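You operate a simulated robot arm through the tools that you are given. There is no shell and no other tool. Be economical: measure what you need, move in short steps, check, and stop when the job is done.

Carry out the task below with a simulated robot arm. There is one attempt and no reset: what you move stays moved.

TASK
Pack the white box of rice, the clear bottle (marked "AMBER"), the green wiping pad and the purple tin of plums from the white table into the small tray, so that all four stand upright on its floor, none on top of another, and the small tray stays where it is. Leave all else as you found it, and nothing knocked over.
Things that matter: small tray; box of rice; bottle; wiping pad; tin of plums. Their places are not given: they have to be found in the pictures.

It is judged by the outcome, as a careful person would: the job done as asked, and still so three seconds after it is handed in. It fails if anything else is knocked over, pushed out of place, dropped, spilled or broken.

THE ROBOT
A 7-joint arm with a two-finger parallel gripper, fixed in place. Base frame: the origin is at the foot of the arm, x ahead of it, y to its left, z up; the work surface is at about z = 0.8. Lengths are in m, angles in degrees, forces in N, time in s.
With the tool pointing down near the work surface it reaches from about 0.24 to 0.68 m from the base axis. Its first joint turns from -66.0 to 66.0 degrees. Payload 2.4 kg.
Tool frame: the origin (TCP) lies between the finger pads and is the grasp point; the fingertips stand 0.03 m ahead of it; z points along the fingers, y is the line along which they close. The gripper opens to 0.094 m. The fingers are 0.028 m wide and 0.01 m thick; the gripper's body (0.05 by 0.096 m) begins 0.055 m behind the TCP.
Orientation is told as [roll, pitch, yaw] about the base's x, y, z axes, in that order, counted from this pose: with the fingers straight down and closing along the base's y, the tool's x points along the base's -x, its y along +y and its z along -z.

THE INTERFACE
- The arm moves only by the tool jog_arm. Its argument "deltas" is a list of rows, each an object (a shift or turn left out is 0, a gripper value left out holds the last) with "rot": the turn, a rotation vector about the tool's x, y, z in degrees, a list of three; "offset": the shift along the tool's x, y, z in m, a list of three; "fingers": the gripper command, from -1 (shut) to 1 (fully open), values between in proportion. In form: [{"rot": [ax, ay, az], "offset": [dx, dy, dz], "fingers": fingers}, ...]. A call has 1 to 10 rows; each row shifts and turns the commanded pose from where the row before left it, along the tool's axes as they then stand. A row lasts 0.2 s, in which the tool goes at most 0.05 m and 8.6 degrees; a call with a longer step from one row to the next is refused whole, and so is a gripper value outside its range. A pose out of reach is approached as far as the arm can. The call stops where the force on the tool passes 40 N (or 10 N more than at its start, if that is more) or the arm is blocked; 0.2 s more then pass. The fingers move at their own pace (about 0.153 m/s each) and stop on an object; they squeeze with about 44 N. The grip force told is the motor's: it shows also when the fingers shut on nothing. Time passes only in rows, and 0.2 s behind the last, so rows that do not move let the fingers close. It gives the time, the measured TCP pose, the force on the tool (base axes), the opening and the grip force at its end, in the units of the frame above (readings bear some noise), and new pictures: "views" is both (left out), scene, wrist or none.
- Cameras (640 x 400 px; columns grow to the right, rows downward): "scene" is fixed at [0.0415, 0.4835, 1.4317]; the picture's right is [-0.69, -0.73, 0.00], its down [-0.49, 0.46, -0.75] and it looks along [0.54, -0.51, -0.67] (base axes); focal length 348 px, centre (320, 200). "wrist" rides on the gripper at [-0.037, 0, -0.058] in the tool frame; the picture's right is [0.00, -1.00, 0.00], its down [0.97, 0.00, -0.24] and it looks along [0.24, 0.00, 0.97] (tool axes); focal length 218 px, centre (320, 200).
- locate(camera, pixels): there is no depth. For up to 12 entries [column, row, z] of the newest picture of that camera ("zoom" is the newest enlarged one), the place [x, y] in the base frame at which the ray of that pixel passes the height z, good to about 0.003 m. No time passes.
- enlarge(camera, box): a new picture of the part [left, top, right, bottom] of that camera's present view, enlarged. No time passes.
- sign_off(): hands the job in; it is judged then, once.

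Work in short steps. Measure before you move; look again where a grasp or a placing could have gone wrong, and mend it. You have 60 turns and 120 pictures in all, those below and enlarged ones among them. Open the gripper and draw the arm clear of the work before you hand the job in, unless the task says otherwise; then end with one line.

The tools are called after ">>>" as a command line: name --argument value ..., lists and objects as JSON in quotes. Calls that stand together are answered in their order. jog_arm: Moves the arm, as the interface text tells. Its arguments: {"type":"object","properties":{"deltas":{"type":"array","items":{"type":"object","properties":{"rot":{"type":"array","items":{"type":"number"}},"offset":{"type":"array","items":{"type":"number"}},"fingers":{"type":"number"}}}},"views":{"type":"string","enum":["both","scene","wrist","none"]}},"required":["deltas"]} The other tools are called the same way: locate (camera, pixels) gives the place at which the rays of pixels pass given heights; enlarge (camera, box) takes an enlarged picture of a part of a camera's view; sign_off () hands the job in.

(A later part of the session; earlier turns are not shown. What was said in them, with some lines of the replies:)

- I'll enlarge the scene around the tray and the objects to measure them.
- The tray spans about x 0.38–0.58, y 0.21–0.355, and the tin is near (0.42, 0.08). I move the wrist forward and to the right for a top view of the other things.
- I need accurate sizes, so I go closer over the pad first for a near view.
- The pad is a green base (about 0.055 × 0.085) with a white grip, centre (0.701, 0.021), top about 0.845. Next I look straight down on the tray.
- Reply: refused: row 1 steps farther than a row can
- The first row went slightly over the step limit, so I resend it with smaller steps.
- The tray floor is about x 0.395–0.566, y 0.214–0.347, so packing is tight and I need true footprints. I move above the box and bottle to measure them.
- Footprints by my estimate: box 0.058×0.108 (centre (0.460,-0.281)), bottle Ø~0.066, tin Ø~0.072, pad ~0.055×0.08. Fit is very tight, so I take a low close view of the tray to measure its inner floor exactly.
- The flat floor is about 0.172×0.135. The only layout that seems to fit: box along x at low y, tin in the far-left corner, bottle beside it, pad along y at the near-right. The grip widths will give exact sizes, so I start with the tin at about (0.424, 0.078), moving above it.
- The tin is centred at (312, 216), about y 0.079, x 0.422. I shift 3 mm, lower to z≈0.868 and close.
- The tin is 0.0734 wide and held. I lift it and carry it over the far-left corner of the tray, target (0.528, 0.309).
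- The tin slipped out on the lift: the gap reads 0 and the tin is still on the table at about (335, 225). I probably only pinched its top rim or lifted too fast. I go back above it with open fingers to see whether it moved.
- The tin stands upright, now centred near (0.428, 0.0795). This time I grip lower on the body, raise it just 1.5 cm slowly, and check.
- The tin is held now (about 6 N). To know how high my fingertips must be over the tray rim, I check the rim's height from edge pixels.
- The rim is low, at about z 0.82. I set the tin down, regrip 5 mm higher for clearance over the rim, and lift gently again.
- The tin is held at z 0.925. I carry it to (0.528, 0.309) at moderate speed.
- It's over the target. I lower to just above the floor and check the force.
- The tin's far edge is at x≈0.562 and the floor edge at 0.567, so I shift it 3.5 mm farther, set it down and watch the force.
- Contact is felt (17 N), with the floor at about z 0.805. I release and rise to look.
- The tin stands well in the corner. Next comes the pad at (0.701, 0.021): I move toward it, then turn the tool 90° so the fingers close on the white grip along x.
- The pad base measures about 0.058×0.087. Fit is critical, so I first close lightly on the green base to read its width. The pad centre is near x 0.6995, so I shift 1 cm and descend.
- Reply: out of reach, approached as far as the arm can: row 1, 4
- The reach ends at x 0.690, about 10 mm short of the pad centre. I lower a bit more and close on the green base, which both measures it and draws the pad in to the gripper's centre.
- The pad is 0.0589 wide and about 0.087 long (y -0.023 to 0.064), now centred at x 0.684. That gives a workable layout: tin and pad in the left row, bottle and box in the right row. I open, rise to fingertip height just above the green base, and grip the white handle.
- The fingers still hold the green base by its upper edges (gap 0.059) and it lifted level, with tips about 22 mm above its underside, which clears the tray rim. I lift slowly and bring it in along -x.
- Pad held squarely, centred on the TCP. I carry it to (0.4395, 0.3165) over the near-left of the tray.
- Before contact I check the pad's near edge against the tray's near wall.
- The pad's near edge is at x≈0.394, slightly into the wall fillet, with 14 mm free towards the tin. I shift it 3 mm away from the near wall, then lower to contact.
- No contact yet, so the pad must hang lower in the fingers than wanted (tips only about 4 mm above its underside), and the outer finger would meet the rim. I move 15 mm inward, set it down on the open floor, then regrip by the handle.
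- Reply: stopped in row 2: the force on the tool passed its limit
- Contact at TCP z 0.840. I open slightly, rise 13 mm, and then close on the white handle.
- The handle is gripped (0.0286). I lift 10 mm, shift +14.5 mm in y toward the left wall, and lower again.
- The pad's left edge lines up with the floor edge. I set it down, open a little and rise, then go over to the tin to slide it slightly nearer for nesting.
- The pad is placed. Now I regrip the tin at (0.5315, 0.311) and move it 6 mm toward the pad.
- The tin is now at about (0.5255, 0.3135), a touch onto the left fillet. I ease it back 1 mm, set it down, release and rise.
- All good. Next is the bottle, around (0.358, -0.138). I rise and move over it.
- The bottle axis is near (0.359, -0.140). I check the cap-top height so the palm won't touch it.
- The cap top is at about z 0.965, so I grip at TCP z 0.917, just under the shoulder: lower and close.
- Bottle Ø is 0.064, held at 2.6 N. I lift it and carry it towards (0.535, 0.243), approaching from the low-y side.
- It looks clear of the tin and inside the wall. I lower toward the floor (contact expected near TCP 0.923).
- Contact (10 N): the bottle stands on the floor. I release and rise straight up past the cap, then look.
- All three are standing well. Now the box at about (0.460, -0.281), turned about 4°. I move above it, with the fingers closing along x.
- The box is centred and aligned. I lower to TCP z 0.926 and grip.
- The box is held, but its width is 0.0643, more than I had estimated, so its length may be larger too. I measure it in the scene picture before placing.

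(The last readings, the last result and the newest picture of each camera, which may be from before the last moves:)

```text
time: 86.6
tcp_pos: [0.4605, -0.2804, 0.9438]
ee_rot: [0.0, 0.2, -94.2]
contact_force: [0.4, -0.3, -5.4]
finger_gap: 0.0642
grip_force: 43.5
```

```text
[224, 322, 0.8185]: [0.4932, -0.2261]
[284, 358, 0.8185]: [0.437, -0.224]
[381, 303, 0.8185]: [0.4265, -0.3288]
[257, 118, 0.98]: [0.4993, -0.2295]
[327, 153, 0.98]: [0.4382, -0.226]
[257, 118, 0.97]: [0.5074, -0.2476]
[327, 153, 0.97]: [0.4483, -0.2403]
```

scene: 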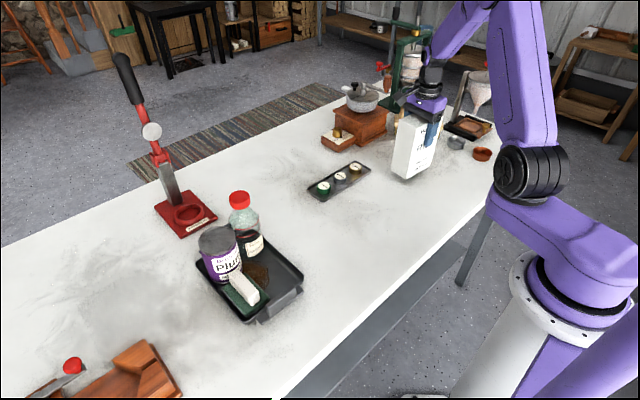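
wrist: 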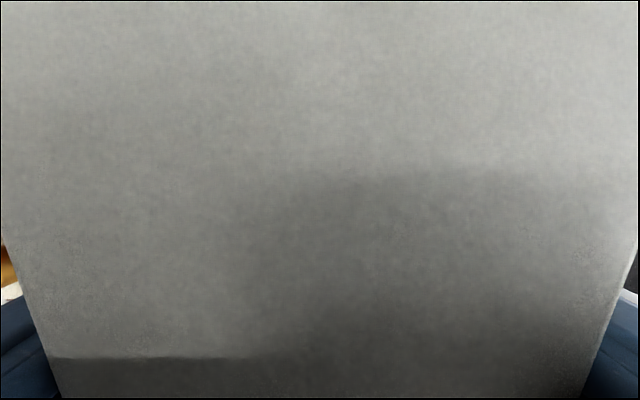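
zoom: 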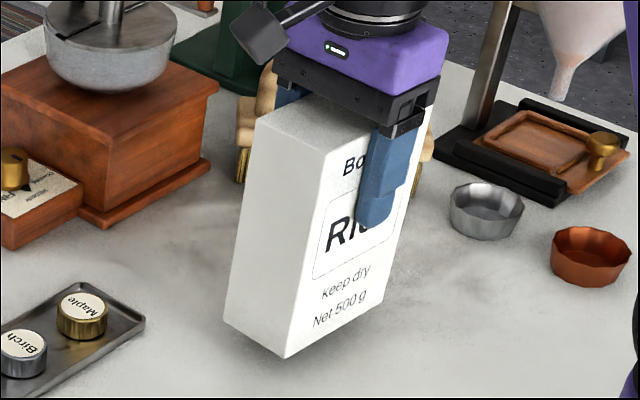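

The cameras say about 0.106–0.109 long, which should just fit between the near wall and the bottle (x≈0.395–0.503). I lift the box, bring it to open space near y≈0, and turn it 94°.

>>> jog_arm --deltas '[{"offset": [0, 0, -0.03]}, {"offset": [0, 0, -0.035]}, {"offset": [0.02, 0, -0.01]}, {"offset": [0.035, 0, 0]}, {"offset": [0.035, 0, 0]}, {"offset": [0.035, 0, 0]}, {"offset": [0.035, 0, 0]}, {"offset": [0.035, 0, 0]}, {"offset": [0.035, 0, 0]}, {"offset": [0.03, 0, 0]}]' --views "none"

>>> jog_arm --deltas '[{"rot": [0, 0, -8.5]}, {"rot": [0, 0, -8.5]}, {"rot": [0, 0, -8.5]}, {"rot": [0, 0, -8.5]}, {"rot": [0, 0, -8.5]}, {"rot": [0, 0, -8.5]}, {"rot": [0, 0, -8.5]}, {"rot": [0, 0, -8.5]}, {"rot": [0, 0, -8.5]}, {"rot": [0, 0, -8.5]}]' --views "none"

>>> jog_arm --deltas '[{"rot": [0, 0, -8.5]}, {"rot": [0, 0, -0.8]}, {"offset": [0, 0, 0]}]' --views "both"

```text
time: 88.8
tcp_pos: [0.4808, -0.02, 1.0196]
ee_rot: [0.0, 0.1, -94.3]
contact_force: [0.0, 0.3, -5.0]
finger_gap: 0.0643
grip_force: 44.1
```

```text
time: 91.0
tcp_pos: [0.4796, -0.0212, 1.0204]
ee_rot: [0.2, 0.0, -9.1]
contact_force: [0.1, 0.0, -5.9]
finger_gap: 0.0642
grip_force: 43.9
```

```text
time: 91.8
tcp_pos: [0.4808, -0.02, 1.0212]
ee_rot: [0.1, 0.0, 0.2]
contact_force: [0.6, -0.8, -5.4]
finger_gap: 0.0641
grip_force: 43.9
5 turns are left
```

scene: 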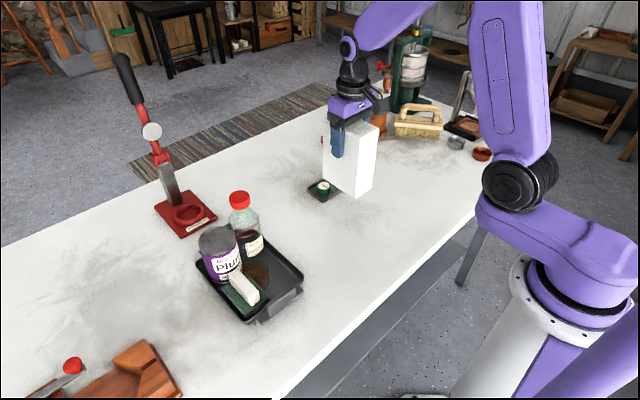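
wrist: 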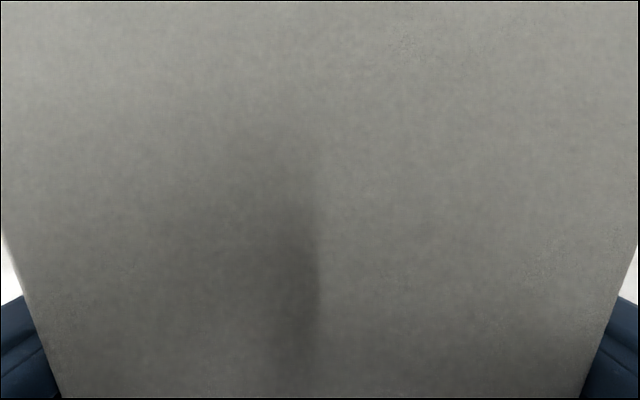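

Only a few turns are left, so I combine steps: I carry the box over its slot, target (0.449, 0.248), and lower it to just above the rim.

>>> jog_arm --deltas '[{"offset": [0.006, 0.025, 0]}, {"offset": [0.007, 0.04, 0]}, {"offset": [0.007, 0.043, 0]}, {"offset": [0.006, 0.043, 0]}, {"offset": [0.006, 0.043, 0]}, {"offset": [0, 0.042, 0]}, {"offset": [0, 0.032, 0]}, {"offset": [0, 0, 0.03]}, {"offset": [0, 0, 0.03]}, {"offset": [0, 0, 0.008]}]' --views "both"

```text
time: 94.0
tcp_pos: [0.448, 0.2482, 0.9507]
ee_rot: [0.1, 0.0, 0.1]
contact_force: [-1.1, 0.3, -5.1]
finger_gap: 0.0642
grip_force: 44.1
4 turns are left
```

scene: 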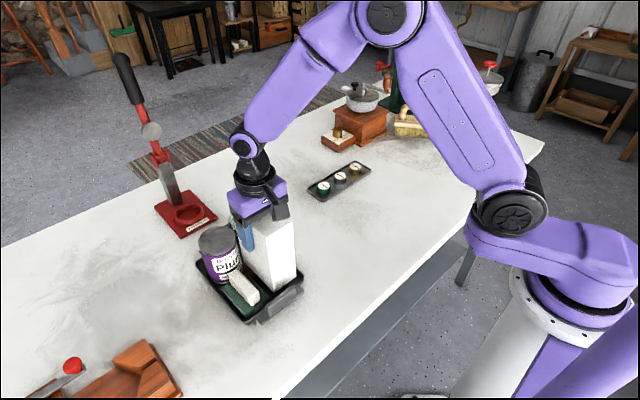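
wrist: 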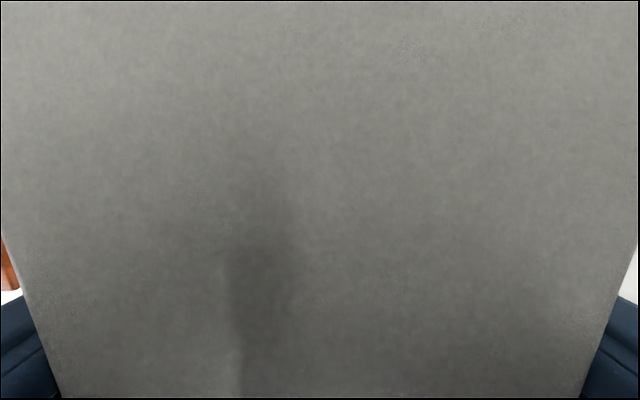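

I lower most of the way, then look closely at both ends of the box.

>>> jog_arm --deltas '[{"offset": [0, 0, 0.008]}, {"offset": [0, 0, 0.005]}, {"offset": [0, 0, 0]}]' --views "scene"

>>> enlarge --camera "scene" --box '[190, 215, 315, 330]'

>>> jog_arm --deltas '[{"offset": [0, 0, 0.003]}, {"offset": [0, 0, 0]}]' --views "none"

>>> jog_arm --deltas '[{"offset": [0, 0, 0.002]}, {"offset": [0, 0, 0]}]' --views "none"

>>> enlarge --camera "scene" --box '[190, 215, 315, 330]'

```text
time: 94.8
tcp_pos: [0.448, 0.2484, 0.9384]
ee_rot: [0.1, -0.1, 0.1]
contact_force: [0.8, -0.3, -4.6]
finger_gap: 0.064
grip_force: 44.0
```

scene: 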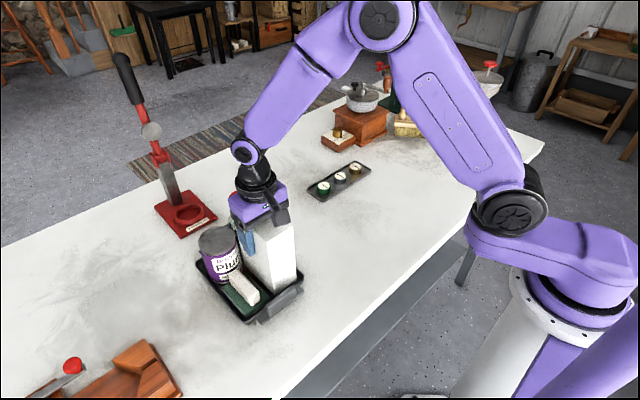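

```text
3.48 times, centred on (252, 272) of scene
```

zoom: 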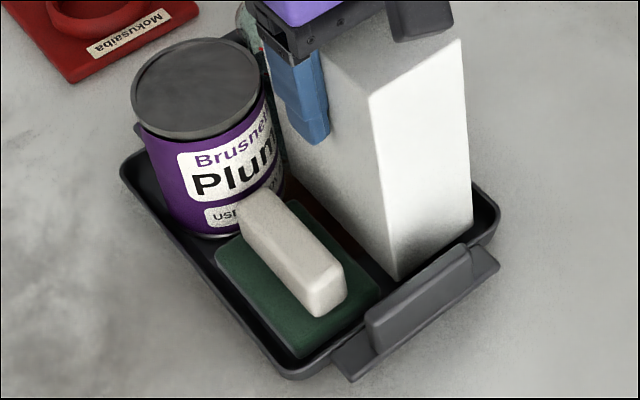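

```text
time: 95.4
tcp_pos: [0.4478, 0.2481, 0.936]
ee_rot: [0.1, -0.1, 0.1]
contact_force: [0.2, -0.5, -5.2]
finger_gap: 0.0644
grip_force: 43.9
```

```text
time: 96.0
tcp_pos: [0.4472, 0.2478, 0.9336]
ee_rot: [0.1, -0.1, 0.1]
contact_force: [0.0, 0.7, -4.0]
finger_gap: 0.064
grip_force: 44.0
```

```text
3.48 times, centred on (252, 272) of scene
3 turns are left
```

zoom: 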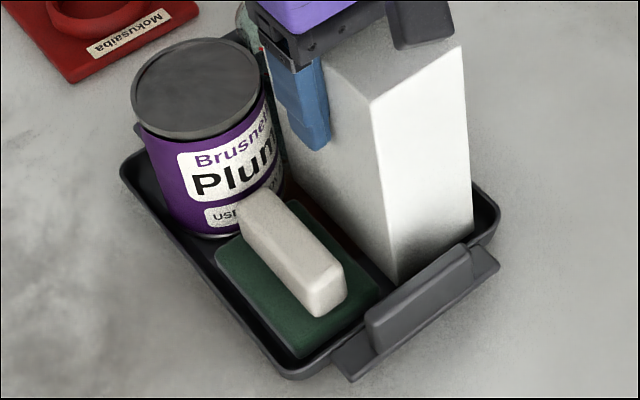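

The box goes down freely with no side force, and its near corner is inside the wall. I lower in 1 mm steps to contact, release, rise straight up and draw clear, then check.

>>> jog_arm --deltas '[{"offset": [0, 0, 0.001]}, {"offset": [0, 0, 0.001]}, {"offset": [0, 0, 0]}]' --views "none"

>>> jog_arm --deltas '[{"offset": [0, 0, 0.001]}, {"offset": [0, 0, 0.001]}, {"offset": [0, 0, 0]}]' --views "none"

>>> jog_arm --deltas '[{"offset": [0, 0, 0], "fingers": 0.6}, {"fingers": 0.6}, {"offset": [0, 0, 0]}, {"offset": [0, 0, -0.02]}, {"offset": [0, 0, -0.04]}, {"offset": [0, 0, -0.045]}, {"offset": [0, 0, -0.04]}, {"offset": [0.02, -0.04, 0]}, {"offset": [0.02, -0.045, 0]}, {"offset": [0.02, -0.045, 0]}]' --views "both"

>>> enlarge --camera "scene" --box '[190, 180, 315, 330]'

>>> enlarge --camera "wrist" --box '[0, 0, 320, 220]'

```text
time: 96.8
tcp_pos: [0.4476, 0.2468, 0.9335]
ee_rot: [0.1, 0.0, 0.1]
contact_force: [0.1, 0.0, -5.2]
finger_gap: 0.0643
grip_force: 44.0
```

```text
time: 97.6
tcp_pos: [0.4476, 0.2466, 0.9288]
ee_rot: [0.1, 0.0, 0.1]
contact_force: [-0.3, 0.2, -5.1]
finger_gap: 0.0642
grip_force: 44.0
```

```text
time: 99.8
tcp_pos: [0.3876, 0.1169, 1.0753]
ee_rot: [0.1, -0.1, 0.2]
contact_force: [0.5, 0.4, -0.9]
finger_gap: 0.0752
grip_force: 0.1
```

scene: 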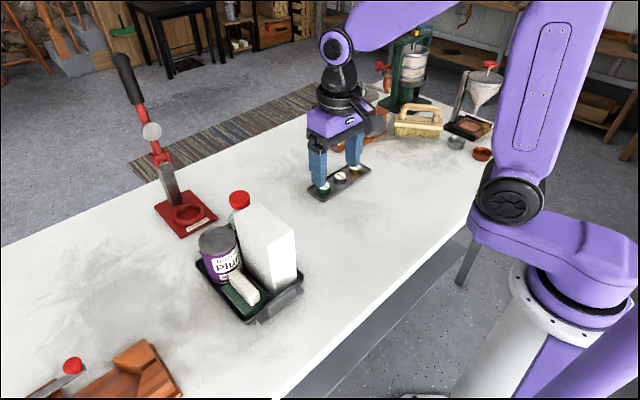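
wrist: 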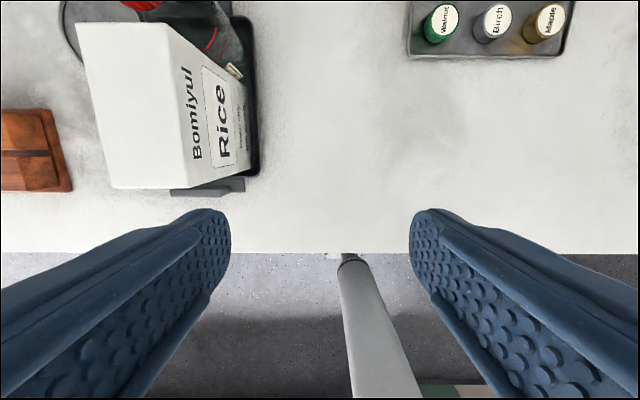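

```text
2.67 times, centred on (252, 255) of scene
```

zoom: 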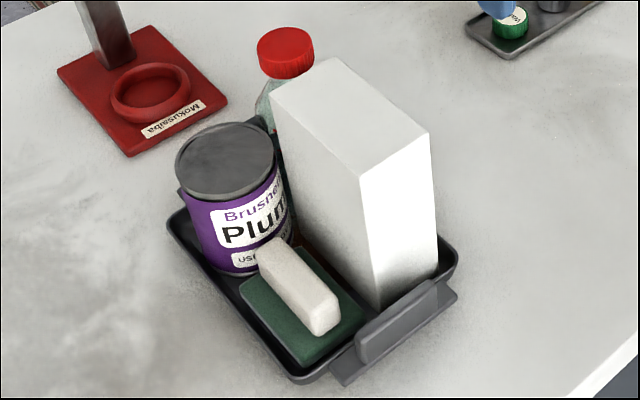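

```text
1.82 times, centred on (160, 110) of wrist
2 turns are left
```

zoom: 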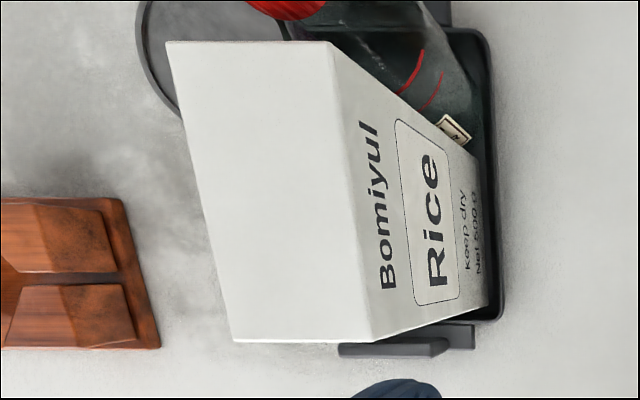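

Everything stands in the tray and the arm is clear. I make one last check that the box stands plumb, by locating its vertical edges.

>>> jog_arm --deltas '[{"offset": [0, 0, 0]}, {"offset": [0, 0, 0]}]' --views "scene"

>>> enlarge --camera "scene" --box '[190, 180, 315, 330]'

>>> locate --camera "zoom" --pixels '[[363, 178, 0.967], [380, 308, 0.806], [430, 135, 0.967], [438, 272, 0.806], [330, 57, 0.967], [271, 97, 0.967]]'

```text
time: 100.4
tcp_pos: [0.3877, 0.1167, 1.0762]
ee_rot: [0.1, -0.1, 0.1]
contact_force: [-0.1, -0.2, -1.0]
finger_gap: 0.0754
grip_force: 0.1
```

scene: 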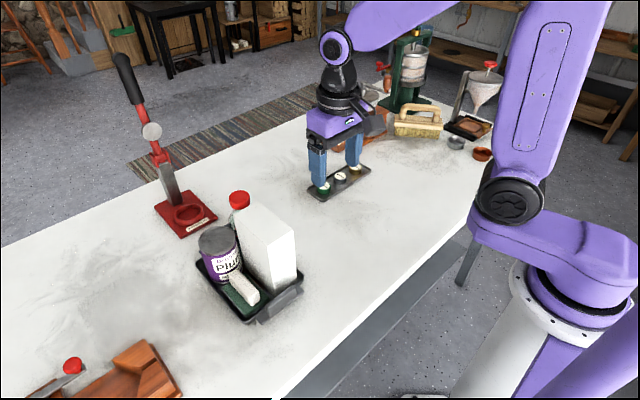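

```text
2.67 times, centred on (252, 255) of scene
```

zoom: 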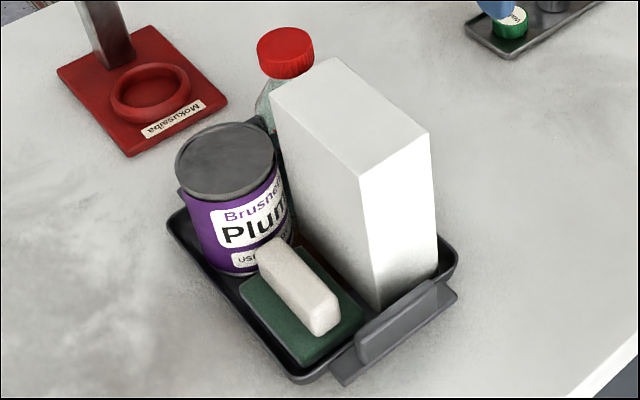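

```text
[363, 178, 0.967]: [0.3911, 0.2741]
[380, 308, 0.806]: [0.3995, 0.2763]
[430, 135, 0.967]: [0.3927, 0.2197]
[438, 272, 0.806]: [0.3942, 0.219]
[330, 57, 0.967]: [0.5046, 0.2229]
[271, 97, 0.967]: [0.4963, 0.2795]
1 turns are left
```

The box's vertical edges agree top to bottom within a few millimetres, so it stands plumb, and nothing has moved. I hand the job in.

>>> sign_off

```text
The job is handed in.
```

The box of rice, the bottle, the wiping pad and the tin of plums are all packed in the small tray. In the last pictures all four look upright, with none on top of another, the tray in its place and nothing else disturbed. I didn't feel the box touch the floor before letting go. It may have dropped a millimetre or two, and its vertical edges then lined up to within about 8 mm over its height. The tin slipped from the first grip and moved a few millimetres on the table, still upright, before I picked it up again.
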